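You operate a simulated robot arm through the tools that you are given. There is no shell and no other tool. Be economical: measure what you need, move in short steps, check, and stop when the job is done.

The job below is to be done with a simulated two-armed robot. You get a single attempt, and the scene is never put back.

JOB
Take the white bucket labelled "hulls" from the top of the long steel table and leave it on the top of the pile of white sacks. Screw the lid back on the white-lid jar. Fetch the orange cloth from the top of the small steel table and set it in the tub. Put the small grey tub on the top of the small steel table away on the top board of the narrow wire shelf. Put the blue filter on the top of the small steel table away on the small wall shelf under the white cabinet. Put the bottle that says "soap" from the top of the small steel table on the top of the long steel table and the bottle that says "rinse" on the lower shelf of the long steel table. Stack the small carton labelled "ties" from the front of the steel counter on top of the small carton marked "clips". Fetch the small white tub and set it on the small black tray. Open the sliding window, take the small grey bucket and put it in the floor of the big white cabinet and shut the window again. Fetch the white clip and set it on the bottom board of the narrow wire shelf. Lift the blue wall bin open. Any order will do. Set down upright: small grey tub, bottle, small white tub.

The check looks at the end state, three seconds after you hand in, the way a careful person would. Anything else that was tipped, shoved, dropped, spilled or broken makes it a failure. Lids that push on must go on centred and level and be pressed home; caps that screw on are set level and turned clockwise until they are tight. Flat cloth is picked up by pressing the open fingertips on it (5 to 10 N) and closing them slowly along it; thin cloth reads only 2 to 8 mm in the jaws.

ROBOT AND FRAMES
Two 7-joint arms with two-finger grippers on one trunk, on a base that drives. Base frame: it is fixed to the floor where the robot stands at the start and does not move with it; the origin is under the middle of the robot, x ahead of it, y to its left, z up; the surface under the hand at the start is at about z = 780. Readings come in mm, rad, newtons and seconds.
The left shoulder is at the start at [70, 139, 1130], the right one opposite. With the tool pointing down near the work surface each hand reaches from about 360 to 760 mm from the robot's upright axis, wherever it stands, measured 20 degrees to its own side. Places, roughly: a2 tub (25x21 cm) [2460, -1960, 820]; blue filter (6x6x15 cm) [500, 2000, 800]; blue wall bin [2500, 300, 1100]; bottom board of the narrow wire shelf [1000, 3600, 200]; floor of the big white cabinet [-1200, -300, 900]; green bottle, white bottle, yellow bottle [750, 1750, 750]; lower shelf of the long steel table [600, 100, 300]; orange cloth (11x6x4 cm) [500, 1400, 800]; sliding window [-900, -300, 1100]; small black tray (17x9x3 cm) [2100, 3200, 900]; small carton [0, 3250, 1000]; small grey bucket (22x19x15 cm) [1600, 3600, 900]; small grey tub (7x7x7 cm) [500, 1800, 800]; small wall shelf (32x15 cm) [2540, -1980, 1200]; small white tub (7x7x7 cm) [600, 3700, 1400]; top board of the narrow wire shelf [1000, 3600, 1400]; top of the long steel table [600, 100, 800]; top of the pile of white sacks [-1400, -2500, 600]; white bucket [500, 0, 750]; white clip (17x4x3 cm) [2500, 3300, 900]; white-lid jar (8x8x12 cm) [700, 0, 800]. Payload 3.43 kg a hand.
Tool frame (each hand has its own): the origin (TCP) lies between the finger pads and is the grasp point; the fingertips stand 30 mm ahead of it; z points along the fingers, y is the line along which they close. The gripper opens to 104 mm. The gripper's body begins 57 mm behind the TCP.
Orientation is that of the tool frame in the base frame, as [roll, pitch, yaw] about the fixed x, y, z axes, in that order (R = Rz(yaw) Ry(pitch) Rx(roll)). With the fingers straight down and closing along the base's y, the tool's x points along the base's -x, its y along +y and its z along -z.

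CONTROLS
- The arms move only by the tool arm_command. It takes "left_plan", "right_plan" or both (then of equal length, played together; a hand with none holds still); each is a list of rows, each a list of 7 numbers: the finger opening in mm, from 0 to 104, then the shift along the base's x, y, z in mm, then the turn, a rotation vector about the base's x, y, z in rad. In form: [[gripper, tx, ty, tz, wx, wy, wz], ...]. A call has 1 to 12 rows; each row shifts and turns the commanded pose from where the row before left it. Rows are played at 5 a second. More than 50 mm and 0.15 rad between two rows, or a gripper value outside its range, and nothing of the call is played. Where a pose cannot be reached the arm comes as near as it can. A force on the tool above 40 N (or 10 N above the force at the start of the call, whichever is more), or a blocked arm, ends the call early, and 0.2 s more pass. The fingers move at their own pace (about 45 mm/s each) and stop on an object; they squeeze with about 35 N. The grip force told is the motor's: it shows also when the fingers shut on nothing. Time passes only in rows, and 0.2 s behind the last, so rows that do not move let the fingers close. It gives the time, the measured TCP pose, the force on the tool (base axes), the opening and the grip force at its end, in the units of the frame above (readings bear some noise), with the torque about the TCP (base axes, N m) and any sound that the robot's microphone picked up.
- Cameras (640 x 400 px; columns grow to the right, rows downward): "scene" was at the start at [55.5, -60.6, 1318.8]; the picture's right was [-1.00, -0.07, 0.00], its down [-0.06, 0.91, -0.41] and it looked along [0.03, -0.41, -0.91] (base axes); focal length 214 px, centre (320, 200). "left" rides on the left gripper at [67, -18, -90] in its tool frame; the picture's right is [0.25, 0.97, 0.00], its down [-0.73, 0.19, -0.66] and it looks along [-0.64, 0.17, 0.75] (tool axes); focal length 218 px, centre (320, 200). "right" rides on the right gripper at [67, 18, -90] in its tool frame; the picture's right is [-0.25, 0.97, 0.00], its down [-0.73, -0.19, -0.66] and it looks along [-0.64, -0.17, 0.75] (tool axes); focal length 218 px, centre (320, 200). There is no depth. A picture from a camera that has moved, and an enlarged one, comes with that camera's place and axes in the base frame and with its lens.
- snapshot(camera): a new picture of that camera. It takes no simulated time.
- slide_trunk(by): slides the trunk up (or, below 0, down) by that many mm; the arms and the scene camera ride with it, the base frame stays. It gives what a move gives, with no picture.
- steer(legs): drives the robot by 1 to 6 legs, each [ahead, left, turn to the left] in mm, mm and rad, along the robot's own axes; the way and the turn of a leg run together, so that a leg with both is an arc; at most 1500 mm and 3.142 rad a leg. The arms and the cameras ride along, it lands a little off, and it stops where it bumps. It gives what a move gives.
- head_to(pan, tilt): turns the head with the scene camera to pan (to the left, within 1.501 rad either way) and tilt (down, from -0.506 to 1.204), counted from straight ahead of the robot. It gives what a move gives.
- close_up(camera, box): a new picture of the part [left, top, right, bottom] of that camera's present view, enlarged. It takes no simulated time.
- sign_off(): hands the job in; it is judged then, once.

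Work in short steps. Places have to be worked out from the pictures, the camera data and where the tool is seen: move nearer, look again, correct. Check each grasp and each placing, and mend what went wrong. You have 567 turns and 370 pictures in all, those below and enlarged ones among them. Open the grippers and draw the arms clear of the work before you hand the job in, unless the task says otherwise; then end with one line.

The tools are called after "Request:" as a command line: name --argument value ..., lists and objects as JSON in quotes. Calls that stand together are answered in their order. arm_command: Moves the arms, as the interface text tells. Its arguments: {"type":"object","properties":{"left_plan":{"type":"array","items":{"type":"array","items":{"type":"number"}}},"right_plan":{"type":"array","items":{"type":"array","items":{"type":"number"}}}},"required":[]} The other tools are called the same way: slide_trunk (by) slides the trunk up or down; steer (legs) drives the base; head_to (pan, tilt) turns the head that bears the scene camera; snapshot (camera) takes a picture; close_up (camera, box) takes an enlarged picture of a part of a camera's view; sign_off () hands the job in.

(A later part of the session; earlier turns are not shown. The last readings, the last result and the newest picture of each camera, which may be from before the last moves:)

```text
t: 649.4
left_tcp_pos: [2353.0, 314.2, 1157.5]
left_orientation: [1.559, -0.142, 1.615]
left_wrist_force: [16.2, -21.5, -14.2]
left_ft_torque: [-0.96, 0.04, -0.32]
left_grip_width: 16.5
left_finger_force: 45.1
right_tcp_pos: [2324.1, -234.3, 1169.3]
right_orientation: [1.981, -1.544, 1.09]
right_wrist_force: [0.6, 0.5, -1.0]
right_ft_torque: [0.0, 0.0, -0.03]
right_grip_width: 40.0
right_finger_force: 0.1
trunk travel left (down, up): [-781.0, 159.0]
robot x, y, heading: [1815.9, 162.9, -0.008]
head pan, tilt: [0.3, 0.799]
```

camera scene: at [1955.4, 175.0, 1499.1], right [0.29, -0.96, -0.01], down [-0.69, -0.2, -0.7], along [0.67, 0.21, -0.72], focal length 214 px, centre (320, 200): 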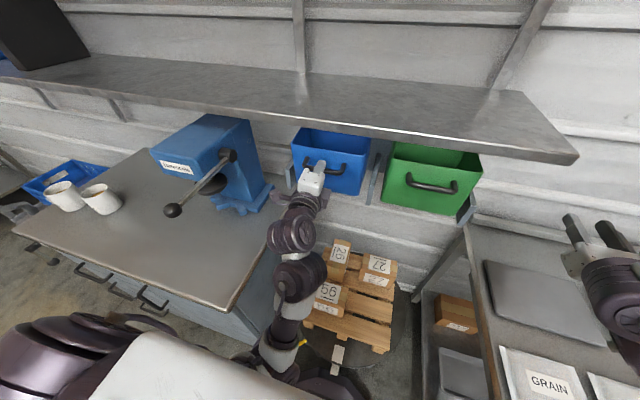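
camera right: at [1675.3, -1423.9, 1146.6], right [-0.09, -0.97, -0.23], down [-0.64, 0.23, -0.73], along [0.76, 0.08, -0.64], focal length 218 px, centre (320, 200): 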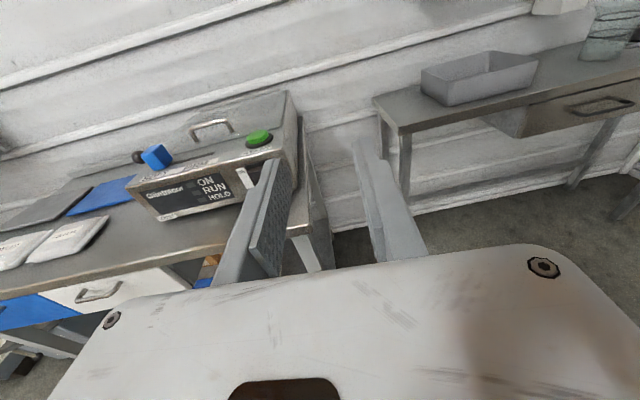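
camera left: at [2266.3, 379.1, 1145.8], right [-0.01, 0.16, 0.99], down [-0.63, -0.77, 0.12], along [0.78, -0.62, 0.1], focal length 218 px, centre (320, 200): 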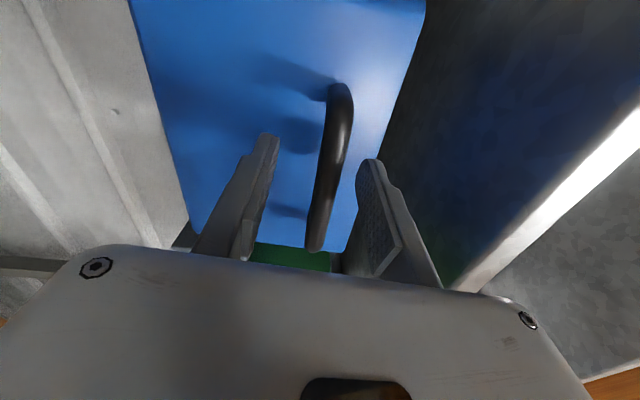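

Request:
arm_command --left_plan '[[0, -3, 1, 0, 0, 0, 0], [0, -3, 1, 0, 0, 0, 0], [0, -3, 1, 0, 0, 0, 0], [0, -3, 1, 0, 0, 0, 0]]'

Request:
close_up --camera "scene" --box '[220, 90, 500, 240]'

```text
t: 650.0
left_tcp_pos: [2347.0, 316.8, 1155.5]
left_orientation: [1.573, -0.149, 1.6]
left_wrist_force: [12.7, -21.6, -16.7]
left_ft_torque: [-1.08, 0.27, 0.63]
left_grip_width: 16.8
left_finger_force: 44.6
right_tcp_pos: [2320.5, -233.1, 1171.3]
right_orientation: [1.868, -1.544, 1.2]
right_wrist_force: [-0.1, 0.6, 0.2]
right_ft_torque: [0.0, 0.0, -0.07]
right_grip_width: 40.1
right_finger_force: 0.1
trunk travel left (down, up): [-781.0, 159.0]
robot x, y, heading: [1816.6, 159.4, -0.011]
head pan, tilt: [0.3, 0.799]
stopped in row 2 (left hand): the force on the tool passed its limit at 42 N (the readings are from after the stop); the commanded pose is now the measured one
```

```text
2.29 times, centred on (360, 165) of scene
camera zoom: at [1948.2, 181.3, 1499.2], right [0.29, -0.96, 0.0], down [-0.69, -0.2, -0.7], along [0.67, 0.2, -0.72], focal length 490 px, centre (229, 280)
```

zoom: 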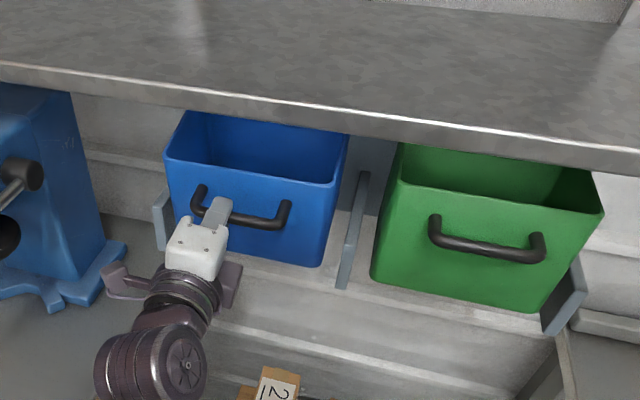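

Request:
snapshot --camera "right"

Request:
snapshot --camera "left"

```text
152 pictures are left
camera right: at [2230.1, -243.0, 1240.2], right [-0.07, -0.97, -0.23], down [-0.65, 0.22, -0.73], along [0.76, 0.09, -0.65], focal length 218 px, centre (320, 200)
```

right: 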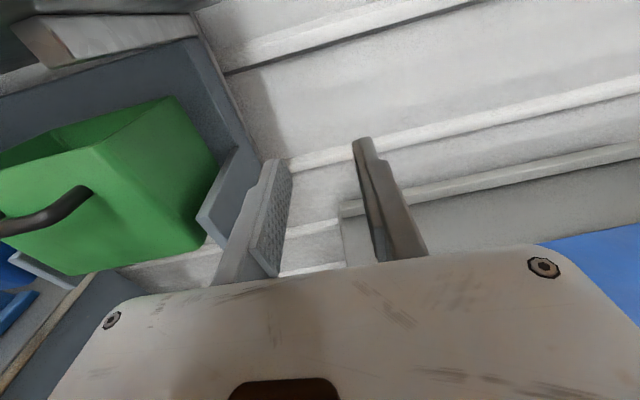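

```text
151 pictures are left
camera left: at [2255.2, 381.9, 1146.5], right [0.0, 0.11, 0.99], down [-0.63, -0.77, 0.08], along [0.77, -0.63, 0.07], focal length 218 px, centre (320, 200)
```

left: 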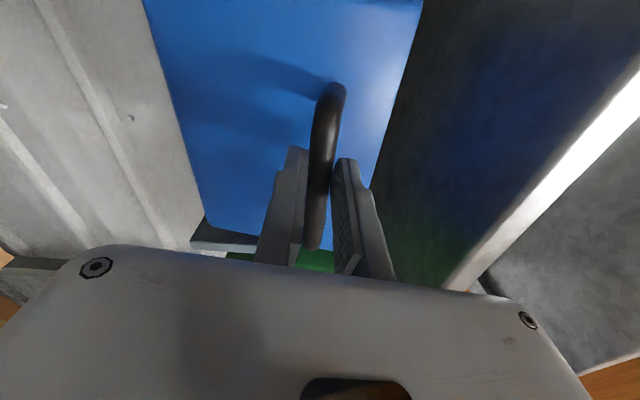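

The arm is at its upper limit here, which explains the odd forces. Release, back off, raise trunk 100 mm and lower the arm equally to gain lifting headroom.

Request:
arm_command --left_plan '[[30, 0, 0, 0, 0, 0, 0], [60, 0, 0, 0, 0, 0, 0], [60, 0, 0, 0, 0, 0, 0]]'

Request:
steer --legs '[[-70, 0, 0.008]]'

Request:
arm_command --left_plan '[[60, 0, -5, -25, -0.04, 0, 0], [60, 0, -5, -25, -0.04, 0, 0], [60, 0, -5, -25, -0.04, 0, 0], [60, 0, -5, -25, 0, 0, 0], [60, 0, 0, 0, 0, 0, 0]]'

Request:
slide_trunk --by 105

Request:
snapshot --camera "left"

```text
t: 650.8
left_tcp_pos: [2341.6, 320.7, 1158.9]
left_orientation: [1.561, -0.145, 1.61]
left_wrist_force: [0.0, 0.2, 0.5]
left_ft_torque: [-0.02, 0.0, 0.0]
left_grip_width: 60.1
left_finger_force: 0.1
right_tcp_pos: [2318.1, -229.5, 1174.1]
right_orientation: [1.758, -1.543, 1.312]
right_wrist_force: [-0.5, 0.0, 0.3]
right_ft_torque: [0.04, -0.04, -0.01]
right_grip_width: 40.2
right_finger_force: 0.0
trunk travel left (down, up): [-781.0, 159.0]
robot x, y, heading: [1819.7, 163.8, -0.0]
head pan, tilt: [0.3, 0.799]
```

```text
t: 651.8
left_tcp_pos: [2273.2, 325.5, 1157.2]
left_orientation: [1.563, -0.147, 1.618]
left_wrist_force: [0.6, 0.1, 0.0]
left_ft_torque: [-0.02, -0.02, 0.0]
left_grip_width: 60.0
left_finger_force: 0.0
right_tcp_pos: [2253.2, -226.3, 1171.3]
right_orientation: [1.851, -1.542, 1.226]
right_wrist_force: [0.4, 0.2, 0.7]
right_ft_torque: [0.02, 0.01, -0.01]
right_grip_width: 40.2
right_finger_force: 0.0
trunk travel left (down, up): [-781.0, 159.0]
robot x, y, heading: [1743.0, 157.2, 0.001]
head pan, tilt: [0.3, 0.799]
```

```text
t: 653.0
left_tcp_pos: [2270.1, 304.2, 1057.8]
left_orientation: [1.565, -0.026, 1.619]
left_wrist_force: [-0.1, -0.1, -0.2]
left_ft_torque: [0.0, -0.02, -0.02]
left_grip_width: 60.2
left_finger_force: 0.1
right_tcp_pos: [2251.7, -225.2, 1174.1]
right_orientation: [1.76, -1.545, 1.318]
right_wrist_force: [-0.7, 0.1, 0.3]
right_ft_torque: [-0.01, 0.01, -0.01]
right_grip_width: 40.2
right_finger_force: 0.1
trunk travel left (down, up): [-781.0, 159.0]
robot x, y, heading: [1749.2, 161.2, -0.001]
head pan, tilt: [0.3, 0.799]
```

```text
t: 654.4
left_tcp_pos: [2270.1, 304.6, 1163.3]
left_orientation: [1.564, -0.027, 1.619]
left_wrist_force: [-0.6, 0.0, 0.8]
left_ft_torque: [0.02, 0.0, 0.01]
left_grip_width: 59.9
left_finger_force: 0.0
right_tcp_pos: [2251.6, -226.9, 1278.7]
right_orientation: [1.771, -1.543, 1.31]
right_wrist_force: [0.0, 0.3, 0.1]
right_ft_torque: [-0.03, 0.04, 0.0]
right_grip_width: 40.1
right_finger_force: 0.1
trunk travel left (down, up): [-886.0, 54.0]
robot x, y, heading: [1746.3, 167.7, -0.006]
head pan, tilt: [0.3, 0.799]
```

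```text
150 pictures are left
camera left: at [2177.0, 367.2, 1146.2], right [-0.02, 0.23, 0.97], down [-0.62, -0.76, 0.17], along [0.78, -0.6, 0.15], focal length 218 px, centre (320, 200)
```

left: 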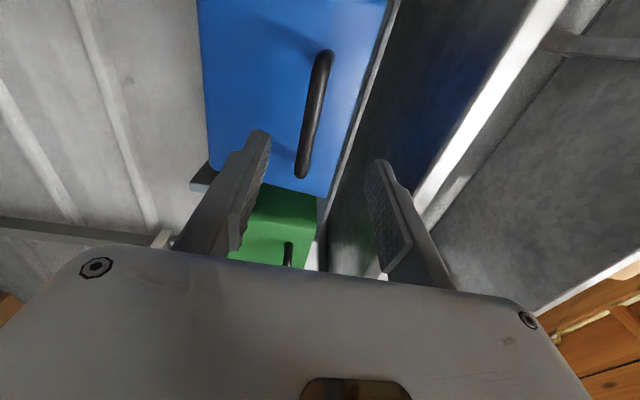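

Advance to the bar again and grip.

Request:
steer --legs '[[85, -3, 0.006]]'

Request:
arm_command --left_plan '[[60, 4, 0, 0, 0, 0, 0], [60, 4, 0, 0, 0, 0, 0], [30, 0, 0, 0, 0, 0, 0], [0, 0, 0, 0, 0, 0, 0], [0, 0, 0, 0, 0, 0, 0], [0, 0, 0, 0, 0, 0, 0]]'

Request:
arm_command --left_plan '[[0, 0, 0, 2, 0, 0, 0], [0, 0, 0, 2, 0, 0, 0], [0, 0, 0, 2, 0, 0, 0], [0, 0, 0, 0, 0, 0, 0]]'

```text
t: 655.5
left_tcp_pos: [2345.9, 305.5, 1165.7]
left_orientation: [1.563, -0.025, 1.627]
left_wrist_force: [-0.4, 0.1, -0.1]
left_ft_torque: [0.01, -0.01, 0.02]
left_grip_width: 60.0
left_finger_force: 0.1
right_tcp_pos: [2332.1, -223.6, 1280.3]
right_orientation: [1.627, -1.543, 1.458]
right_wrist_force: [-0.2, 0.1, 0.5]
right_ft_torque: [-0.01, 0.06, 0.01]
right_grip_width: 40.4
right_finger_force: 0.0
trunk travel left (down, up): [-886.0, 54.0]
robot x, y, heading: [1830.8, 157.5, 0.007]
head pan, tilt: [0.3, 0.799]
```

```text
t: 656.9
left_tcp_pos: [2363.0, 305.2, 1161.5]
left_orientation: [1.567, -0.023, 1.625]
left_wrist_force: [3.2, 0.1, -7.2]
left_ft_torque: [-0.74, 0.13, -0.01]
left_grip_width: 14.2
left_finger_force: 36.9
right_tcp_pos: [2340.1, -225.0, 1277.6]
right_orientation: [1.818, -1.541, 1.265]
right_wrist_force: [0.2, -0.3, -0.1]
right_ft_torque: [0.03, 0.01, -0.01]
right_grip_width: 40.0
right_finger_force: 0.1
trunk travel left (down, up): [-886.0, 54.0]
robot x, y, heading: [1829.0, 161.4, 0.006]
head pan, tilt: [0.3, 0.799]
```

```text
t: 657.9
left_tcp_pos: [2365.9, 304.9, 1164.9]
left_orientation: [1.577, -0.024, 1.625]
left_wrist_force: [12.0, -3.5, -21.0]
left_ft_torque: [-1.01, 0.29, 0.27]
left_grip_width: 13.6
left_finger_force: 44.8
right_tcp_pos: [2342.2, -225.4, 1276.4]
right_orientation: [1.927, -1.542, 1.158]
right_wrist_force: [0.3, 1.1, 0.2]
right_ft_torque: [0.01, 0.02, -0.02]
right_grip_width: 40.0
right_finger_force: 0.1
trunk travel left (down, up): [-886.0, 54.0]
robot x, y, heading: [1826.8, 158.8, 0.006]
head pan, tilt: [0.3, 0.799]
```

The up direction pushes back and inward, suggesting a hinge at the bottom-back. Test out-and-down motion.

Request:
arm_command --left_plan '[[0, -1, 0, -3, 0, 0, 0], [0, -2, 0, -3, 0, 0, 0], [0, -2, 0, -3, 0, 0, 0], [0, -2, 0, -3, 0, 0, 0], [0, -2, 0, -3, 0, 0, 0]]'

```text
t: 659.1
left_tcp_pos: [2350.7, 305.5, 1154.3]
left_orientation: [1.563, -0.024, 1.627]
left_wrist_force: [6.0, 1.8, 2.0]
left_ft_torque: [-0.95, -0.13, -0.18]
left_grip_width: 13.8
left_finger_force: 45.0
right_tcp_pos: [2338.6, -224.1, 1278.5]
right_orientation: [1.795, -1.54, 1.289]
right_wrist_force: [-1.0, 0.2, -0.9]
right_ft_torque: [-0.01, 0.01, -0.01]
right_grip_width: 40.1
right_finger_force: 0.0
trunk travel left (down, up): [-886.0, 54.0]
robot x, y, heading: [1829.0, 159.2, 0.01]
head pan, tilt: [0.3, 0.799]
```

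It moves freely that way. Check the bin in the picture.

Request:
close_up --camera "scene" --box '[220, 90, 500, 240]'

Request:
arm_command --left_plan '[[0, -3, 0, -3, 0, 0, 0], [0, -3, 0, -3, 0, 0, 0], [0, -3, 0, -3, 0, 0, 0], [0, -3, 0, -3, 0, 0, 0], [0, -3, 0, -3, 0, 0, 0]]'

Request:
close_up --camera "scene" --box '[220, 90, 500, 240]'

```text
2.29 times, centred on (360, 165) of scene
camera zoom: at [1957.5, 184.1, 1604.5], right [0.3, -0.95, 0.0], down [-0.68, -0.22, -0.7], along [0.66, 0.21, -0.72], focal length 490 px, centre (229, 280)
```

zoom: 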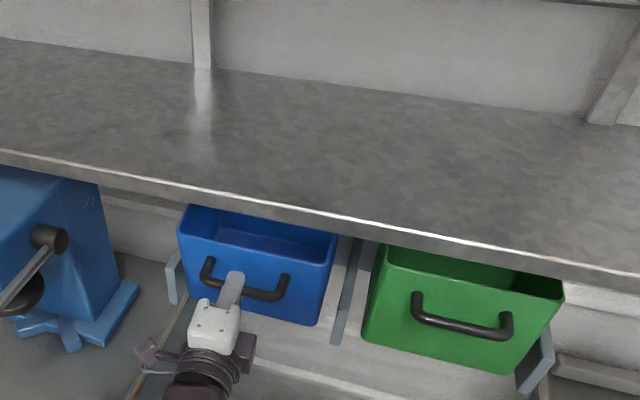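

```text
t: 660.3
left_tcp_pos: [2335.8, 305.5, 1139.3]
left_orientation: [1.566, -0.025, 1.626]
left_wrist_force: [3.7, 2.8, 3.5]
left_ft_torque: [-1.0, -0.19, -0.49]
left_grip_width: 13.6
left_finger_force: 44.5
right_tcp_pos: [2338.1, -223.6, 1278.1]
right_orientation: [1.775, -1.542, 1.311]
right_wrist_force: [0.3, -0.5, -0.1]
right_ft_torque: [-0.01, -0.04, 0.01]
right_grip_width: 40.0
right_finger_force: 0.1
trunk travel left (down, up): [-886.0, 54.0]
robot x, y, heading: [1825.2, 162.7, 0.006]
head pan, tilt: [0.3, 0.799]
```

```text
2.29 times, centred on (360, 165) of scene
camera zoom: at [1956.8, 184.4, 1604.4], right [0.3, -0.95, 0.0], down [-0.68, -0.22, -0.7], along [0.66, 0.21, -0.72], focal length 490 px, centre (229, 280)
```

zoom: 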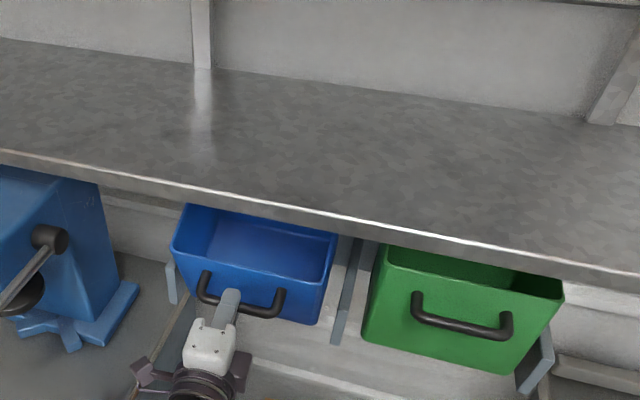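

The bin is tipping open. Continue along its arc.

Request:
arm_command --left_plan '[[0, -3, 0, -4, 0, 0, 0], [0, -3, 0, -4, 0, 0, 0], [0, -3, 0, -4, 0, 0, 0], [0, -2, 0, -5, 0, 0, 0], [0, -2, 0, -5, 0, 0, 0], [0, -2, 0, -5, 0, 0, 0]]'

Request:
arm_command --left_plan '[[0, -1.5, 0, -5, 0, 0, 0], [0, -1.5, 0, -5, 0, 0, 0], [0, -1, 0, -5, 0, 0, 0], [0, -1, 0, -5, 0, 0, 0]]'

Request:
close_up --camera "scene" --box '[220, 90, 500, 240]'

```text
t: 661.7
left_tcp_pos: [2317.9, 305.2, 1113.2]
left_orientation: [1.563, -0.024, 1.625]
left_wrist_force: [-3.1, 1.9, 7.1]
left_ft_torque: [-1.01, -0.25, -0.19]
left_grip_width: 13.7
left_finger_force: 44.6
right_tcp_pos: [2335.5, -223.9, 1279.7]
right_orientation: [1.721, -1.543, 1.362]
right_wrist_force: [0.2, 0.3, 0.3]
right_ft_torque: [0.01, -0.01, -0.02]
right_grip_width: 40.1
right_finger_force: 0.1
trunk travel left (down, up): [-886.0, 54.0]
robot x, y, heading: [1829.7, 162.7, 0.01]
head pan, tilt: [0.3, 0.799]
```

```text
t: 662.5
left_tcp_pos: [2316.2, 305.7, 1106.5]
left_orientation: [1.54, -0.019, 1.628]
left_wrist_force: [-3.9, -2.8, 6.6]
left_ft_torque: [-1.07, 0.03, 0.72]
left_grip_width: 13.5
left_finger_force: 44.2
right_tcp_pos: [2334.8, -226.3, 1279.2]
right_orientation: [1.726, -1.543, 1.357]
right_wrist_force: [0.0, -0.5, 0.4]
right_ft_torque: [-0.02, -0.01, 0.0]
right_grip_width: 39.9
right_finger_force: 0.0
trunk travel left (down, up): [-886.0, 54.0]
robot x, y, heading: [1826.5, 158.4, 0.01]
head pan, tilt: [0.3, 0.799]
stopped in row 4 (left hand): the force on the tool passed its limit at 44 N (the readings are from after the stop); the commanded pose is now the measured one
```

```text
2.29 times, centred on (360, 165) of scene
camera zoom: at [1954.3, 182.4, 1604.3], right [0.3, -0.95, 0.0], down [-0.68, -0.22, -0.7], along [0.67, 0.21, -0.72], focal length 490 px, centre (229, 280)
```

zoom: 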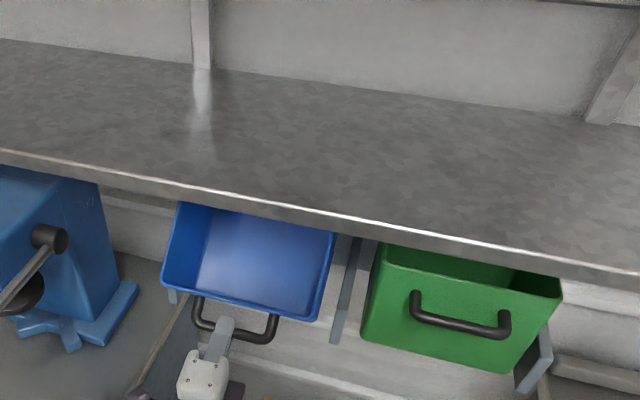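

The bin reached its stop, wide open. Release and back off, then check it stays.

Request:
arm_command --left_plan '[[30, 0, 0, 1, 0, 0, 0], [60, 0, 0, 0, 0, 0, 0], [60, 0, 0, 0, 0, 0, 0]]'

Request:
steer --legs '[[-150, 0, -0.01]]'

Request:
snapshot --camera "scene"

```text
t: 663.3
left_tcp_pos: [2317.3, 307.1, 1104.4]
left_orientation: [1.545, -0.023, 1.626]
left_wrist_force: [-1.6, -0.5, -0.1]
left_ft_torque: [0.03, -0.07, 0.0]
left_grip_width: 59.5
left_finger_force: 0.0
right_tcp_pos: [2336.8, -226.0, 1278.3]
right_orientation: [1.77, -1.543, 1.314]
right_wrist_force: [-1.3, 0.1, 0.1]
right_ft_torque: [0.03, 0.01, -0.02]
right_grip_width: 40.0
right_finger_force: 0.1
trunk travel left (down, up): [-886.0, 54.0]
robot x, y, heading: [1827.8, 159.8, 0.011]
head pan, tilt: [0.3, 0.799]
```

```text
t: 664.7
left_tcp_pos: [2166.7, 301.7, 1104.4]
left_orientation: [1.548, -0.025, 1.618]
left_wrist_force: [-0.1, -0.5, 0.7]
left_ft_torque: [-0.01, -0.02, -0.01]
left_grip_width: 59.9
left_finger_force: 0.1
right_tcp_pos: [2182.5, -228.9, 1278.2]
right_orientation: [1.849, -1.541, 1.225]
right_wrist_force: [-0.2, 0.6, -0.4]
right_ft_torque: [0.03, -0.02, 0.0]
right_grip_width: 40.0
right_finger_force: 0.0
trunk travel left (down, up): [-886.0, 54.0]
robot x, y, heading: [1671.7, 159.4, 0.0]
head pan, tilt: [0.3, 0.799]
```

```text
146 pictures are left
camera scene: at [1806.7, 181.6, 1604.1], right [0.29, -0.96, 0.0], down [-0.69, -0.21, -0.7], along [0.66, 0.21, -0.72], focal length 214 px, centre (320, 200)
```

scene: 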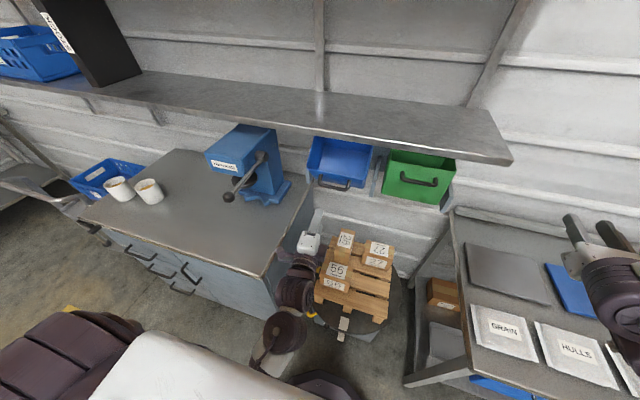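

Bin stays open. Next area: drive along the aisle toward the far-left corner and look.

Request:
steer --legs '[[-240, 0, 0], [0, 1450, 0], [0, 450, 0]]'

Request:
head_to --pan 0.9 --tilt 0.4

Request:
snapshot --camera "scene"

```text
t: 675.4
left_tcp_pos: [1905.4, 2161.2, 1104.9]
left_orientation: [1.546, -0.026, 1.644]
left_wrist_force: [0.6, -0.2, -0.3]
left_ft_torque: [0.0, -0.04, 0.04]
left_grip_width: 60.0
left_finger_force: 0.0
right_tcp_pos: [1932.9, 1629.2, 1277.7]
right_orientation: [1.785, -1.542, 1.318]
right_wrist_force: [-0.7, 1.1, -0.5]
right_ft_torque: [0.02, -0.01, -0.03]
right_grip_width: 40.1
right_finger_force: 0.0
trunk travel left (down, up): [-886.0, 54.0]
robot x, y, heading: [1414.8, 2009.2, 0.022]
head pan, tilt: [0.3, 0.799]
```

```text
t: 676.4
left_tcp_pos: [1905.6, 2162.5, 1105.0]
left_orientation: [1.545, -0.025, 1.644]
left_wrist_force: [0.4, 0.0, 0.7]
left_ft_torque: [-0.03, -0.01, -0.02]
left_grip_width: 60.1
left_finger_force: 0.0
right_tcp_pos: [1934.2, 1630.0, 1279.3]
right_orientation: [1.771, -1.543, 1.329]
right_wrist_force: [-0.4, 1.0, -0.1]
right_ft_torque: [0.01, -0.01, 0.03]
right_grip_width: 40.1
right_finger_force: 0.0
trunk travel left (down, up): [-886.0, 54.0]
robot x, y, heading: [1422.0, 2007.1, 0.022]
head pan, tilt: [0.901, 0.4]
```

```text
145 pictures are left
camera scene: at [1526.0, 2080.2, 1639.5], right [0.8, -0.6, 0.0], down [-0.23, -0.31, -0.92], along [0.55, 0.74, -0.39], focal length 214 px, centre (320, 200)
```

scene: 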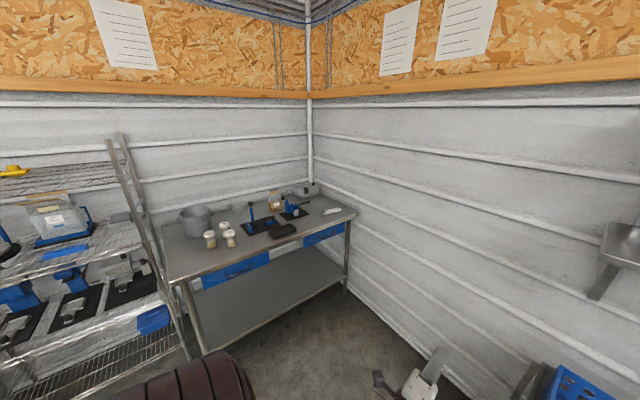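

Request:
close_up --camera "scene" --box '[150, 170, 370, 300]'

```text
2.91 times, centred on (260, 235) of scene
camera zoom: at [1526.0, 2080.2, 1639.5], right [0.8, -0.6, 0.0], down [-0.23, -0.31, -0.92], along [0.55, 0.74, -0.39], focal length 624 px, centre (494, 98)
```

zoom: 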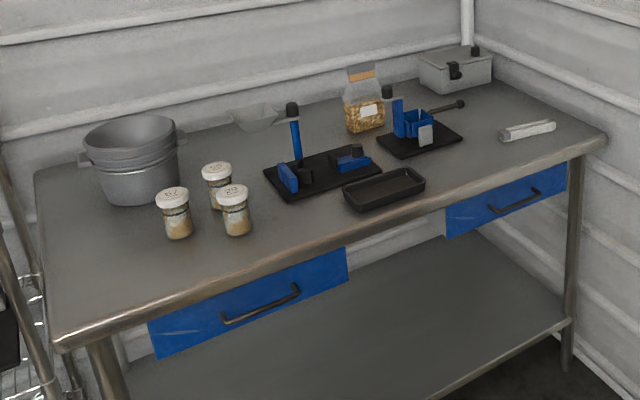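

The corner bench holds the bucket, tray and clip. First fold the right hand to its low near-body pose to fit near the wall.

Request:
arm_command --right_plan '[[40, -5, -5, 10, 0, 0.14, 0], [40, -5, -5, 10, 0, 0.14, 0], [40, -5, -5, 10, 0, 0.14, 0], [40, -5, -5, 10, 0, 0.14, 0], [40, -5, -5, 0, 0, 0.14, 0], [40, -5, -5, 0, 0, 0.14, 0], [40, -5, 0, 0, 0, 0.14, 0], [40, 0, 0, 0, 0, 0.14, 0], [40, 0, 0, 0, 0, 0.14, 0], [40, 0, 0, 0, 0, 0.14, 0], [40, 0, 0, 0, 0, 0.14, 0]]'

Request:
snapshot --camera "scene"

```text
t: 678.8
left_tcp_pos: [1906.5, 2163.9, 1104.8]
left_orientation: [1.545, -0.02, 1.644]
left_wrist_force: [0.7, -0.2, 0.0]
left_ft_torque: [-0.01, -0.01, -0.02]
left_grip_width: 60.1
left_finger_force: 0.1
right_tcp_pos: [1862.9, 1636.2, 1136.2]
right_orientation: [2.832, -0.607, 0.041]
right_wrist_force: [0.7, 0.5, 1.2]
right_ft_torque: [-0.02, 0.06, -0.01]
right_grip_width: 40.0
right_finger_force: 0.0
right hand out of reach, approached as far as the arm can: row 1, 2, 3, 4, 5, 6, 7, 8, 9
trunk travel left (down, up): [-886.0, 54.0]
robot x, y, heading: [1419.1, 2007.6, 0.021]
head pan, tilt: [0.901, 0.4]
```

```text
143 pictures are left
camera scene: at [1527.7, 2084.1, 1639.2], right [0.8, -0.6, 0.0], down [-0.24, -0.31, -0.92], along [0.55, 0.73, -0.39], focal length 214 px, centre (320, 200)
```

scene: 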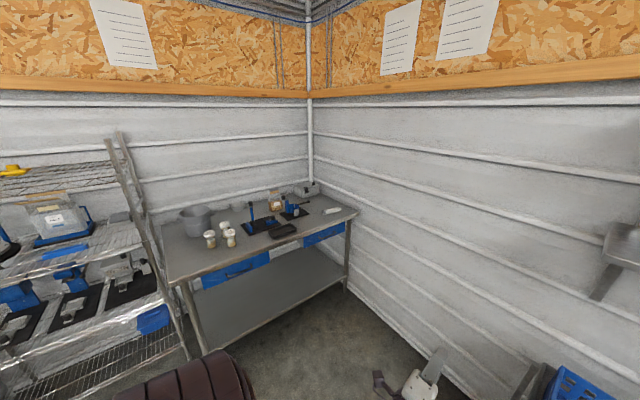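

Continue folding the right arm inward and down.

Request:
arm_command --right_plan '[[40, -20, 15, -25, 0, 0, 0], [40, -20, 15, -25, 0, 0, 0], [40, -20, 15, -25, 0, 0, 0], [40, -20, 15, -25, 0, 0, 0], [40, -20, 15, -25, 0, 0.1, 0], [40, -20, 15, -25, 0, 0.1, 0], [40, -10, 10, -25, 0, 0.1, 0], [40, 0, 0, -20, 0, 0.1, 0], [40, 0, 0, -20, 0, 0.1, 0], [40, 0, 0, 0, 0, 0.1, 0]]'

```text
t: 681.0
left_tcp_pos: [1905.9, 2161.3, 1106.1]
left_orientation: [1.545, -0.021, 1.644]
left_wrist_force: [1.0, 0.1, -0.9]
left_ft_torque: [-0.01, 0.0, -0.02]
left_grip_width: 60.3
left_finger_force: 0.1
right_tcp_pos: [1768.6, 1631.8, 1014.7]
right_orientation: [2.856, -0.007, 0.031]
right_wrist_force: [0.4, -0.1, 0.0]
right_ft_torque: [0.0, -0.01, -0.01]
right_grip_width: 40.0
right_finger_force: 0.0
right hand out of reach, approached as far as the arm can: row 3, 4, 5, 6, 7, 8, 9
trunk travel left (down, up): [-886.0, 54.0]
robot x, y, heading: [1417.4, 2006.8, 0.031]
head pan, tilt: [0.901, 0.4]
```

Request:
arm_command --right_plan '[[40, -15, 20, -20, 0.05, 0, 0], [40, -15, 20, -20, 0.05, 0, 0], [40, -15, 20, -20, 0.05, 0, 0], [40, -15, 20, -20, 0.05, 0, 0], [40, -10, 20, -20, 0.05, 0, 0], [40, 0, 20, -20, 0, 0, 0], [40, 0, 20, -20, 0, 0, 0], [40, 0, 20, 0, 0, 0, 0]]'

```text
t: 682.8
left_tcp_pos: [1905.8, 2162.8, 1105.9]
left_orientation: [1.544, -0.023, 1.644]
left_wrist_force: [-0.5, -0.3, 0.2]
left_ft_torque: [0.04, 0.01, 0.0]
left_grip_width: 60.0
left_finger_force: 0.0
right_tcp_pos: [1723.3, 1720.1, 1020.8]
right_orientation: [3.106, -0.017, 0.031]
right_wrist_force: [0.4, -0.2, 0.5]
right_ft_torque: [-0.03, -0.01, -0.02]
right_grip_width: 40.1
right_finger_force: 0.0
right hand out of reach, approached as far as the arm can: row 1, 2, 3, 4, 5, 6, 7, 8
trunk travel left (down, up): [-886.0, 54.0]
robot x, y, heading: [1417.8, 2007.5, 0.023]
head pan, tilt: [0.901, 0.4]
```

Right arm is folded. Now pitch the left hand down while extending forward.

Request:
arm_command --left_plan '[[80, 20, 0, 20, 0, 0, 0], [80, 20, 0, 20, 0, 0, 0], [80, 20, 0, 20, 0, 0, 0], [80, 20, 0, 20, 0, 0.14, 0], [80, 15, 0, 20, 0, 0.14, 0], [80, 15, 0, 20, 0, 0.14, 0], [80, 15, 0, 10, 0, 0.14, 0], [80, 10, 0, 10, 0, 0.14, 0], [80, 10, 0, 0, 0, 0.14, 0], [80, 10, 0, 0, 0, 0.14, 0], [80, 5, 0, 0, 0, 0.14, 0], [80, 5, 0, 0, 0, 0.14, 0]]'

Request:
arm_command --left_plan '[[80, 0, 0, -5, 0, 0.14, 0], [80, 0, 0, -5, 0, 0.14, 0], [80, 0, 0, -10, 0, 0.06, 0]]'

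```text
t: 684.2
left_tcp_pos: [2012.2, 2222.5, 1208.6]
left_orientation: [1.915, -0.187, 1.698]
left_wrist_force: [-0.5, 0.5, 0.0]
left_ft_torque: [-0.01, -0.03, 0.01]
left_grip_width: 79.9
left_finger_force: 0.1
left hand out of reach, approached as far as the arm can: row 6, 7
right_tcp_pos: [1724.5, 1722.3, 1020.6]
right_orientation: [3.105, -0.014, 0.029]
right_wrist_force: [0.1, 0.7, -0.3]
right_ft_torque: [-0.01, 0.02, 0.0]
right_grip_width: 39.8
right_finger_force: 0.1
trunk travel left (down, up): [-886.0, 54.0]
robot x, y, heading: [1417.5, 2009.9, 0.024]
head pan, tilt: [0.901, 0.4]
stopped in row 7 (left hand): the arm was blocked; the commanded pose is now the measured one
```

```text
t: 685.0
left_tcp_pos: [2050.7, 2226.2, 1140.5]
left_orientation: [2.255, -0.218, 1.63]
left_wrist_force: [-0.3, -0.6, 0.6]
left_ft_torque: [0.01, 0.0, -0.01]
left_grip_width: 80.2
left_finger_force: 0.0
left hand out of reach, approached as far as the arm can: row 1, 2, 3
right_tcp_pos: [1721.8, 1720.0, 1021.2]
right_orientation: [3.106, -0.016, 0.03]
right_wrist_force: [-0.2, 0.0, -0.1]
right_ft_torque: [0.01, 0.03, 0.0]
right_grip_width: 39.7
right_finger_force: 0.1
trunk travel left (down, up): [-886.0, 54.0]
robot x, y, heading: [1419.7, 2005.9, 0.029]
head pan, tilt: [0.901, 0.4]
```

Request:
arm_command --left_plan '[[80, 10, 0, 10, 0, 0.12, 0], [80, 10, 0, 10, 0, 0.12, 0], [80, 10, 0, 10, 0, 0.12, 0], [80, 5, 0, 0, 0, 0.12, 0], [80, 0, 0, 0, 0, 0.12, 0], [80, 0, 0, 0, 0, 0.12, 0], [80, 0, 0, 0, 0, 0.12, 0]]'

Request:
snapshot --camera "scene"

```text
t: 686.6
left_tcp_pos: [2131.5, 2231.7, 1133.8]
left_orientation: [3.118, -0.188, 1.446]
left_wrist_force: [0.0, 0.0, 0.0]
left_ft_torque: [0.03, 0.04, -0.01]
left_grip_width: 79.8
left_finger_force: 0.0
left hand out of reach, approached as far as the arm can: row 1, 2, 3
right_tcp_pos: [1723.1, 1722.3, 1021.5]
right_orientation: [3.105, -0.018, 0.03]
right_wrist_force: [0.6, -0.6, -0.3]
right_ft_torque: [-0.01, -0.02, 0.02]
right_grip_width: 39.9
right_finger_force: 0.1
trunk travel left (down, up): [-886.0, 54.0]
robot x, y, heading: [1420.1, 2008.0, 0.027]
head pan, tilt: [0.901, 0.4]
```

```text
142 pictures are left
camera scene: at [1526.3, 2081.6, 1639.4], right [0.8, -0.6, 0.0], down [-0.23, -0.31, -0.92], along [0.55, 0.74, -0.39], focal length 214 px, centre (320, 200)
```

scene: 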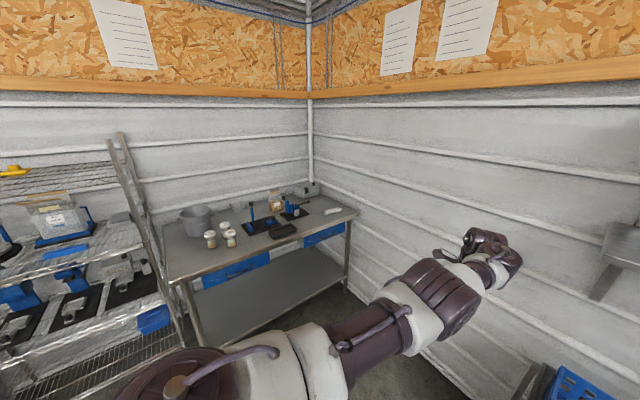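

Correct the tilt and rotate yaw by −2.0 so that at heading 0.6 the fingers close along y.

Request:
arm_command --left_plan '[[80, -10, 0, 0, -0.09, 0.02, 0], [80, -10, 0, 0, -0.09, 0.02, 0], [80, 0, 0, 0, 0, 0, -0.145], [80, 0, 0, 0, 0, 0, -0.145], [80, 0, 0, 0, 0, 0, -0.145], [80, 0, 0, 0, 0, 0, -0.145], [80, 0, 0, 0, 0, 0, -0.145], [80, 0, 0, 0, 0, 0, -0.145], [80, 0, 0, 0, 0, 0, -0.145], [80, 0, 0, 0, 0, 0, -0.145], [80, 0, 0, 0, 0, 0, -0.145], [80, 0, 0, 0, 0, 0, -0.145]]'

Request:
arm_command --left_plan '[[80, 0, 0, 0, 0, 0, -0.145], [80, 0, 0, 0, 0, 0, -0.145], [80, 0, 0, 0, 0, 0, -0.145], [80, 0, 0, 0, 0, 0, -0.145]]'

Request:
steer --legs '[[0, 0, 0.575], [530, 280, 0]]'

Request:
snapshot --camera "left"

```text
t: 689.2
left_tcp_pos: [2111.8, 2231.6, 1134.5]
left_orientation: [3.131, -0.004, -0.008]
left_wrist_force: [-0.8, 0.3, 0.0]
left_ft_torque: [-0.01, -0.01, 0.02]
left_grip_width: 80.2
left_finger_force: 0.0
right_tcp_pos: [1723.2, 1719.7, 1020.2]
right_orientation: [3.104, -0.019, 0.03]
right_wrist_force: [-0.6, 0.0, -0.3]
right_ft_torque: [0.0, -0.01, -0.01]
right_grip_width: 40.1
right_finger_force: 0.1
trunk travel left (down, up): [-886.0, 54.0]
robot x, y, heading: [1415.7, 2004.4, 0.026]
head pan, tilt: [0.901, 0.4]
```

```text
t: 690.2
left_tcp_pos: [2111.1, 2230.4, 1134.8]
left_orientation: [3.133, -0.004, -0.591]
left_wrist_force: [0.2, -0.4, -0.1]
left_ft_torque: [0.0, -0.02, 0.02]
left_grip_width: 80.1
left_finger_force: 0.0
right_tcp_pos: [1722.7, 1720.7, 1021.8]
right_orientation: [3.107, -0.017, 0.031]
right_wrist_force: [0.2, -0.7, -0.4]
right_ft_torque: [-0.04, -0.02, 0.01]
right_grip_width: 40.1
right_finger_force: 0.0
trunk travel left (down, up): [-886.0, 54.0]
robot x, y, heading: [1420.8, 2007.8, 0.022]
head pan, tilt: [0.901, 0.4]
```

```text
t: 695.1
left_tcp_pos: [2172.3, 3081.0, 1135.5]
left_orientation: [3.132, -0.003, -0.038]
left_wrist_force: [-0.5, 0.7, -0.4]
left_ft_torque: [0.04, 0.0, -0.03]
left_grip_width: 80.3
left_finger_force: 0.0
right_tcp_pos: [2106.7, 2443.8, 1020.3]
right_orientation: [3.107, -0.018, 0.581]
right_wrist_force: [0.5, -0.1, 0.2]
right_ft_torque: [0.01, -0.01, 0.02]
right_grip_width: 40.1
right_finger_force: 0.0
trunk travel left (down, up): [-886.0, 54.0]
robot x, y, heading: [1701.5, 2525.2, 0.576]
head pan, tilt: [0.901, 0.4]
```

```text
141 pictures are left
camera left: at [2239.1, 3096.9, 1224.0], right [0.22, -0.98, 0.01], down [-0.74, -0.16, 0.66], along [-0.64, -0.15, -0.76], focal length 218 px, centre (320, 200)
```

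left: 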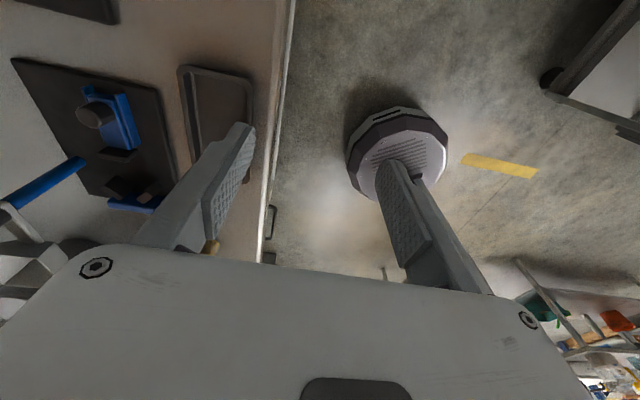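

Drive over to the clip.

Request:
steer --legs '[[398, -38, 0]]'

Request:
snapshot --camera "left"

```text
t: 697.6
left_tcp_pos: [2533.0, 3271.6, 1135.1]
left_orientation: [3.133, -0.006, -0.037]
left_wrist_force: [0.8, -0.1, 0.6]
left_ft_torque: [0.04, -0.01, 0.02]
left_grip_width: 80.4
left_finger_force: 0.2
right_tcp_pos: [2469.5, 2634.5, 1021.3]
right_orientation: [3.105, -0.02, 0.58]
right_wrist_force: [-0.4, 0.3, 0.8]
right_ft_torque: [0.0, 0.0, 0.01]
right_grip_width: 40.2
right_finger_force: 0.0
trunk travel left (down, up): [-886.0, 54.0]
robot x, y, heading: [2062.1, 2718.2, 0.578]
head pan, tilt: [0.901, 0.4]
```

```text
140 pictures are left
camera left: at [2600.7, 3288.2, 1224.3], right [0.22, -0.98, 0.01], down [-0.74, -0.16, 0.65], along [-0.64, -0.15, -0.76], focal length 218 px, centre (320, 200)
```

left: 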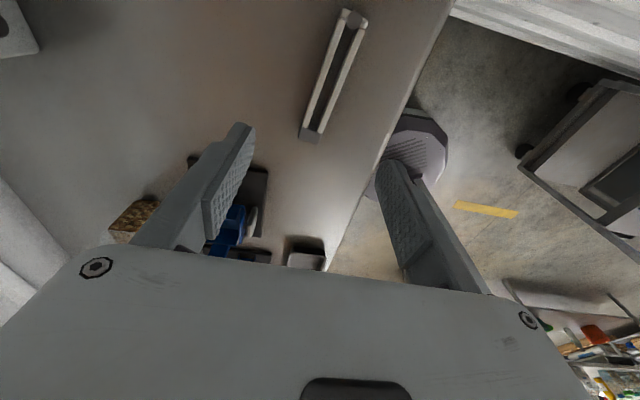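

Clip centre ≈(2527,3260). Align and lower the trunk 190 mm.

Request:
arm_command --left_plan '[[80, -3, -5, 0, 0, 0, -0.09], [80, -3, -5, 0, 0, 0, 0]]'

Request:
slide_trunk --by -190

Request:
snapshot --camera "left"

```text
t: 698.2
left_tcp_pos: [2528.2, 3263.7, 1135.4]
left_orientation: [3.133, -0.005, -0.126]
left_wrist_force: [0.0, 0.6, 0.6]
left_ft_torque: [0.0, 0.02, 0.02]
left_grip_width: 80.0
left_finger_force: 0.1
right_tcp_pos: [2470.8, 2634.7, 1020.8]
right_orientation: [3.108, -0.016, 0.581]
right_wrist_force: [0.3, -0.5, -0.7]
right_ft_torque: [-0.02, -0.03, 0.02]
right_grip_width: 40.4
right_finger_force: 0.1
trunk travel left (down, up): [-886.0, 54.0]
robot x, y, heading: [2059.4, 2716.6, 0.576]
head pan, tilt: [0.901, 0.4]
```

```text
t: 700.3
left_tcp_pos: [2528.4, 3263.8, 944.7]
left_orientation: [3.133, -0.004, -0.126]
left_wrist_force: [0.6, -0.7, -0.1]
left_ft_torque: [0.04, -0.03, 0.0]
left_grip_width: 80.0
left_finger_force: 0.1
right_tcp_pos: [2471.4, 2634.8, 830.6]
right_orientation: [3.107, -0.017, 0.582]
right_wrist_force: [0.4, 0.9, -0.5]
right_ft_torque: [0.01, -0.02, 0.0]
right_grip_width: 39.9
right_finger_force: 0.2
trunk travel left (down, up): [-696.0, 244.0]
robot x, y, heading: [2062.3, 2720.2, 0.583]
head pan, tilt: [0.901, 0.4]
```

```text
139 pictures are left
camera left: at [2597.1, 3273.3, 1033.1], right [0.13, -0.99, 0.01], down [-0.75, -0.09, 0.66], along [-0.65, -0.09, -0.75], focal length 218 px, centre (320, 200)
```

left: 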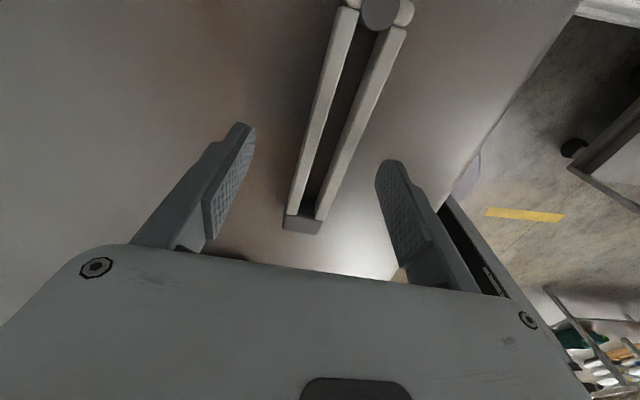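

Aligned over its middle. Lower to the bench and close.

Request:
slide_trunk --by -32

Request:
arm_command --left_plan '[[80, 0, 0, -3, 0, 0, 0], [80, 0, 0, -2, 0, 0, 0], [50, 0, 0, 0, 0, 0, 0], [20, 0, 0, 0, 0, 0, 0], [10, 0, 0, 0, 0, 0, 0], [10, 0, 0, 0, 0, 0, 0]]'

Request:
snapshot --camera "left"

```text
t: 701.1
left_tcp_pos: [2528.6, 3263.6, 915.2]
left_orientation: [3.136, -0.007, -0.127]
left_wrist_force: [2.7, 6.0, 16.9]
left_ft_torque: [0.95, 0.01, -0.19]
left_grip_width: 79.6
left_finger_force: 0.0
right_tcp_pos: [2470.4, 2634.4, 797.4]
right_orientation: [3.107, -0.018, 0.582]
right_wrist_force: [-0.1, -0.1, 0.4]
right_ft_torque: [-0.01, 0.02, -0.01]
right_grip_width: 39.9
right_finger_force: 0.1
trunk travel left (down, up): [-664.0, 276.0]
robot x, y, heading: [2064.5, 2720.5, 0.582]
head pan, tilt: [0.901, 0.4]
```

```text
t: 701.8
left_tcp_pos: [2531.1, 3267.0, 909.8]
left_orientation: [3.137, -0.012, -0.126]
left_wrist_force: [0.4, -0.5, 0.1]
left_ft_torque: [-0.04, 0.03, 0.0]
left_grip_width: 55.7
left_finger_force: 0.1
right_tcp_pos: [2472.3, 2636.0, 797.8]
right_orientation: [3.105, -0.018, 0.582]
right_wrist_force: [0.8, 0.4, -0.1]
right_ft_torque: [-0.01, 0.03, 0.02]
right_grip_width: 39.9
right_finger_force: 0.0
trunk travel left (down, up): [-664.0, 276.0]
robot x, y, heading: [2064.5, 2718.6, 0.577]
head pan, tilt: [0.901, 0.4]
stopped in row 3 (left hand): the force on the tool passed its limit at 40 N (the readings are from after the stop); the commanded pose is now the measured one
```

```text
138 pictures are left
camera left: at [2598.8, 3275.5, 1000.6], right [0.13, -0.99, 0.01], down [-0.75, -0.1, 0.65], along [-0.64, -0.09, -0.76], focal length 218 px, centre (320, 200)
```

left: 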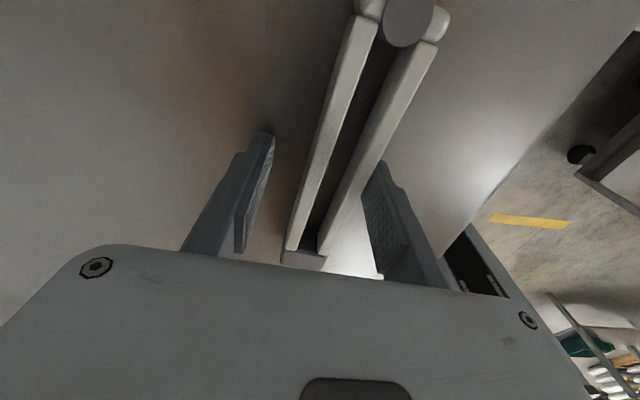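

Bench touched at tip z≈880. Close on the clip.

Request:
arm_command --left_plan '[[40, 0, 0, 1, 0, 0, 0], [25, 0, 0, 0, 0, 0, 0], [10, 0, 0, 0, 0, 0, 0], [5, 0, 0, 0, 0, 0, 0], [5, 0, 0, 0, 0, 0, 0]]'

Request:
slide_trunk --by 150

Request:
snapshot --camera "left"

```text
t: 703.0
left_tcp_pos: [2529.6, 3265.3, 914.3]
left_orientation: [3.138, -0.011, -0.126]
left_wrist_force: [1.0, -0.7, 0.7]
left_ft_torque: [0.0, -0.11, -0.05]
left_grip_width: 32.4
left_finger_force: 35.4
right_tcp_pos: [2471.1, 2634.0, 798.3]
right_orientation: [3.106, -0.017, 0.581]
right_wrist_force: [-0.1, -0.3, 0.2]
right_ft_torque: [-0.02, 0.01, -0.03]
right_grip_width: 40.1
right_finger_force: 0.1
trunk travel left (down, up): [-664.0, 276.0]
robot x, y, heading: [2060.6, 2718.7, 0.574]
head pan, tilt: [0.901, 0.4]
```

```text
t: 704.7
left_tcp_pos: [2531.4, 3265.4, 1064.5]
left_orientation: [3.139, -0.012, -0.127]
left_wrist_force: [0.2, -0.8, -0.6]
left_ft_torque: [0.01, -0.04, 0.01]
left_grip_width: 32.4
left_finger_force: 35.0
right_tcp_pos: [2472.1, 2636.1, 948.5]
right_orientation: [3.106, -0.017, 0.579]
right_wrist_force: [-0.1, -0.1, 0.0]
right_ft_torque: [0.02, -0.03, 0.0]
right_grip_width: 40.0
right_finger_force: 0.1
trunk travel left (down, up): [-814.0, 126.0]
robot x, y, heading: [2060.5, 2715.0, 0.576]
head pan, tilt: [0.901, 0.4]
```

```text
137 pictures are left
camera left: at [2598.9, 3275.0, 1153.2], right [0.13, -0.99, 0.01], down [-0.76, -0.09, 0.65], along [-0.64, -0.09, -0.76], focal length 218 px, centre (320, 200)
```

left: 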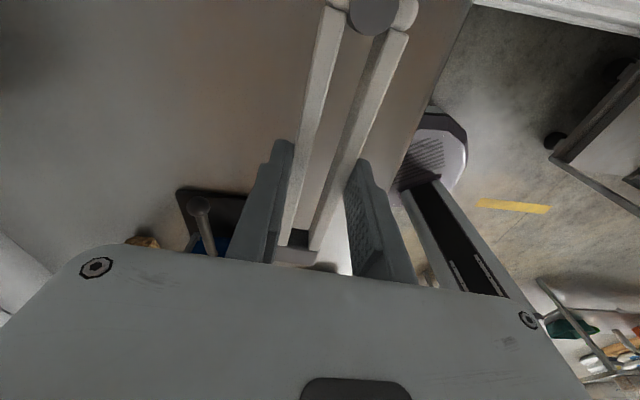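

Clip held. Back away and turn to face the wire shelf.

Request:
steer --legs '[[-640, 41, 0], [0, 0, 0.99], [0, 350, 0]]'

Request:
head_to --pan 0 --tilt 0.35

Request:
snapshot --camera "scene"

```text
t: 712.7
left_tcp_pos: [938.9, 3084.7, 1064.1]
left_orientation: [3.141, -0.012, 0.896]
left_wrist_force: [0.2, 0.0, -0.1]
left_ft_torque: [0.02, 0.03, 0.01]
left_grip_width: 32.3
left_finger_force: 35.0
right_tcp_pos: [1445.1, 2703.1, 947.6]
right_orientation: [3.108, -0.018, 1.603]
right_wrist_force: [-0.1, -0.5, 0.6]
right_ft_torque: [-0.01, -0.02, -0.04]
right_grip_width: 39.8
right_finger_force: 0.1
trunk travel left (down, up): [-814.0, 126.0]
robot x, y, heading: [1161.0, 2397.7, 1.601]
head pan, tilt: [0.901, 0.4]
```

```text
t: 713.9
left_tcp_pos: [939.1, 3083.2, 1064.3]
left_orientation: [3.138, -0.012, 0.895]
left_wrist_force: [0.5, 0.1, 0.4]
left_ft_torque: [0.02, -0.02, -0.05]
left_grip_width: 32.3
left_finger_force: 35.1
right_tcp_pos: [1443.9, 2704.0, 948.4]
right_orientation: [3.107, -0.017, 1.602]
right_wrist_force: [-0.4, 0.3, 0.3]
right_ft_torque: [-0.02, 0.01, -0.01]
right_grip_width: 40.0
right_finger_force: 0.1
trunk travel left (down, up): [-814.0, 126.0]
robot x, y, heading: [1158.5, 2399.7, 1.596]
head pan, tilt: [0.0, 0.351]
```

```text
136 pictures are left
camera scene: at [1156.3, 2541.6, 1572.1], right [1.0, 0.03, 0.0], down [0.01, -0.34, -0.94], along [-0.03, 0.94, -0.34], focal length 214 px, centre (320, 200)
```

scene: 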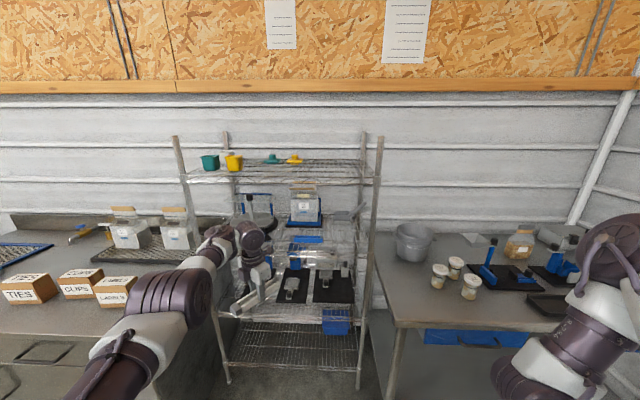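

The shelf and its boards are visible; bottom board z≈180 with ~400 mm clearance. Convert the left arm to the near-low pose: yaw to centre, tilt, draw in, lower.

Request:
arm_command --left_plan '[[5, 0, 0, 0, 0, 0, 0.14], [5, 0, 0, 0, 0, 0, 0.14], [5, 0, 0, 0, 0, 0, 0.14], [5, 0, 0, 0, 0, 0, 0.14], [5, 0, 0, 0, 0, 0, 0.14], [5, 0, 0, 0, 0.13, 0, 0], [5, 0, 0, 0, 0.13, 0, 0], [5, 0, 0, 0, 0.13, 0, 0], [5, 0, 0, 0, 0.13, 0, 0], [5, 0, 0, 0, 0.13, 0, 0], [5, 0, 0, 0, 0.13, 0, 0]]'

Request:
arm_command --left_plan '[[5, 0, -40, -25, 0.05, 0, 0], [5, 0, -40, -25, 0, 0, 0], [5, 0, -40, -25, 0, 0, 0], [5, 0, -40, -25, 0, 0, 0], [5, 0, -40, -25, 0, 0, 0], [5, 0, -40, -25, 0, 0, 0], [5, 0, 0, -10, -0.13, 0, 0], [5, 0, 0, -10, -0.13, 0, 0], [5, 0, 0, -10, -0.13, 0, 0], [5, 0, 0, -10, -0.13, 0, 0], [5, 0, 0, -10, -0.13, 0, 0], [5, 0, 0, -10, -0.13, 0, 0]]'

```text
t: 716.3
left_tcp_pos: [937.7, 3084.6, 1063.2]
left_orientation: [3.137, -0.144, 1.596]
left_wrist_force: [-0.4, -0.1, -0.5]
left_ft_torque: [0.04, 0.01, -0.02]
left_grip_width: 32.6
left_finger_force: 34.9
left hand out of reach, approached as far as the arm can: row 7, 8, 9, 10, 11
right_tcp_pos: [1444.7, 2703.4, 947.9]
right_orientation: [3.105, -0.018, 1.601]
right_wrist_force: [0.4, -0.8, -0.6]
right_ft_torque: [-0.02, -0.01, -0.01]
right_grip_width: 39.9
right_finger_force: 0.0
trunk travel left (down, up): [-814.0, 126.0]
robot x, y, heading: [1163.2, 2398.9, 1.602]
head pan, tilt: [0.0, 0.351]
```

```text
t: 718.9
left_tcp_pos: [933.9, 2995.6, 1018.2]
left_orientation: [-3.129, 0.588, 1.599]
left_wrist_force: [0.1, -0.2, -0.4]
left_ft_torque: [0.04, 0.02, 0.0]
left_grip_width: 32.4
left_finger_force: 35.3
left hand out of reach, approached as far as the arm can: row 1, 2, 3, 4, 5, 6, 9, 10, 11, 12
right_tcp_pos: [1445.4, 2704.7, 947.7]
right_orientation: [3.106, -0.018, 1.602]
right_wrist_force: [0.0, -0.2, -0.8]
right_ft_torque: [0.01, 0.01, 0.0]
right_grip_width: 40.2
right_finger_force: 0.1
trunk travel left (down, up): [-814.0, 126.0]
robot x, y, heading: [1161.0, 2398.1, 1.598]
head pan, tilt: [0.0, 0.351]
```

Tilt forward again from here (it didn't take earlier).

Request:
arm_command --left_plan '[[5, 0, 0, 0, 0.14, 0, 0], [5, 0, 0, 0, 0.14, 0, 0], [5, 0, 0, 0, 0.14, 0, 0], [5, 0, 0, 0, 0.14, 0, 0], [5, 0, 0, -20, 0.14, 0, 0], [5, 0, 0, -20, 0.14, 0, 0], [5, 0, 0, -20, 0.14, 0, 0], [5, 0, 0, -20, 0.14, 0, 0], [5, 0, 0, -20, 0.14, 0, 0], [5, 0, 0, -20, 0.1, 0, 0]]'

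```text
t: 721.1
left_tcp_pos: [935.8, 3034.1, 886.2]
left_orientation: [3.13, -0.7, 1.597]
left_wrist_force: [-0.4, -0.2, -0.2]
left_ft_torque: [-0.02, 0.01, -0.01]
left_grip_width: 32.4
left_finger_force: 35.2
left hand out of reach, approached as far as the arm can: row 1, 3, 4, 5
right_tcp_pos: [1444.0, 2703.8, 948.6]
right_orientation: [3.104, -0.017, 1.603]
right_wrist_force: [-0.4, -0.2, -0.4]
right_ft_torque: [-0.02, -0.01, -0.02]
right_grip_width: 40.1
right_finger_force: 0.1
trunk travel left (down, up): [-814.0, 126.0]
robot x, y, heading: [1158.8, 2394.8, 1.597]
head pan, tilt: [0.0, 0.351]
```

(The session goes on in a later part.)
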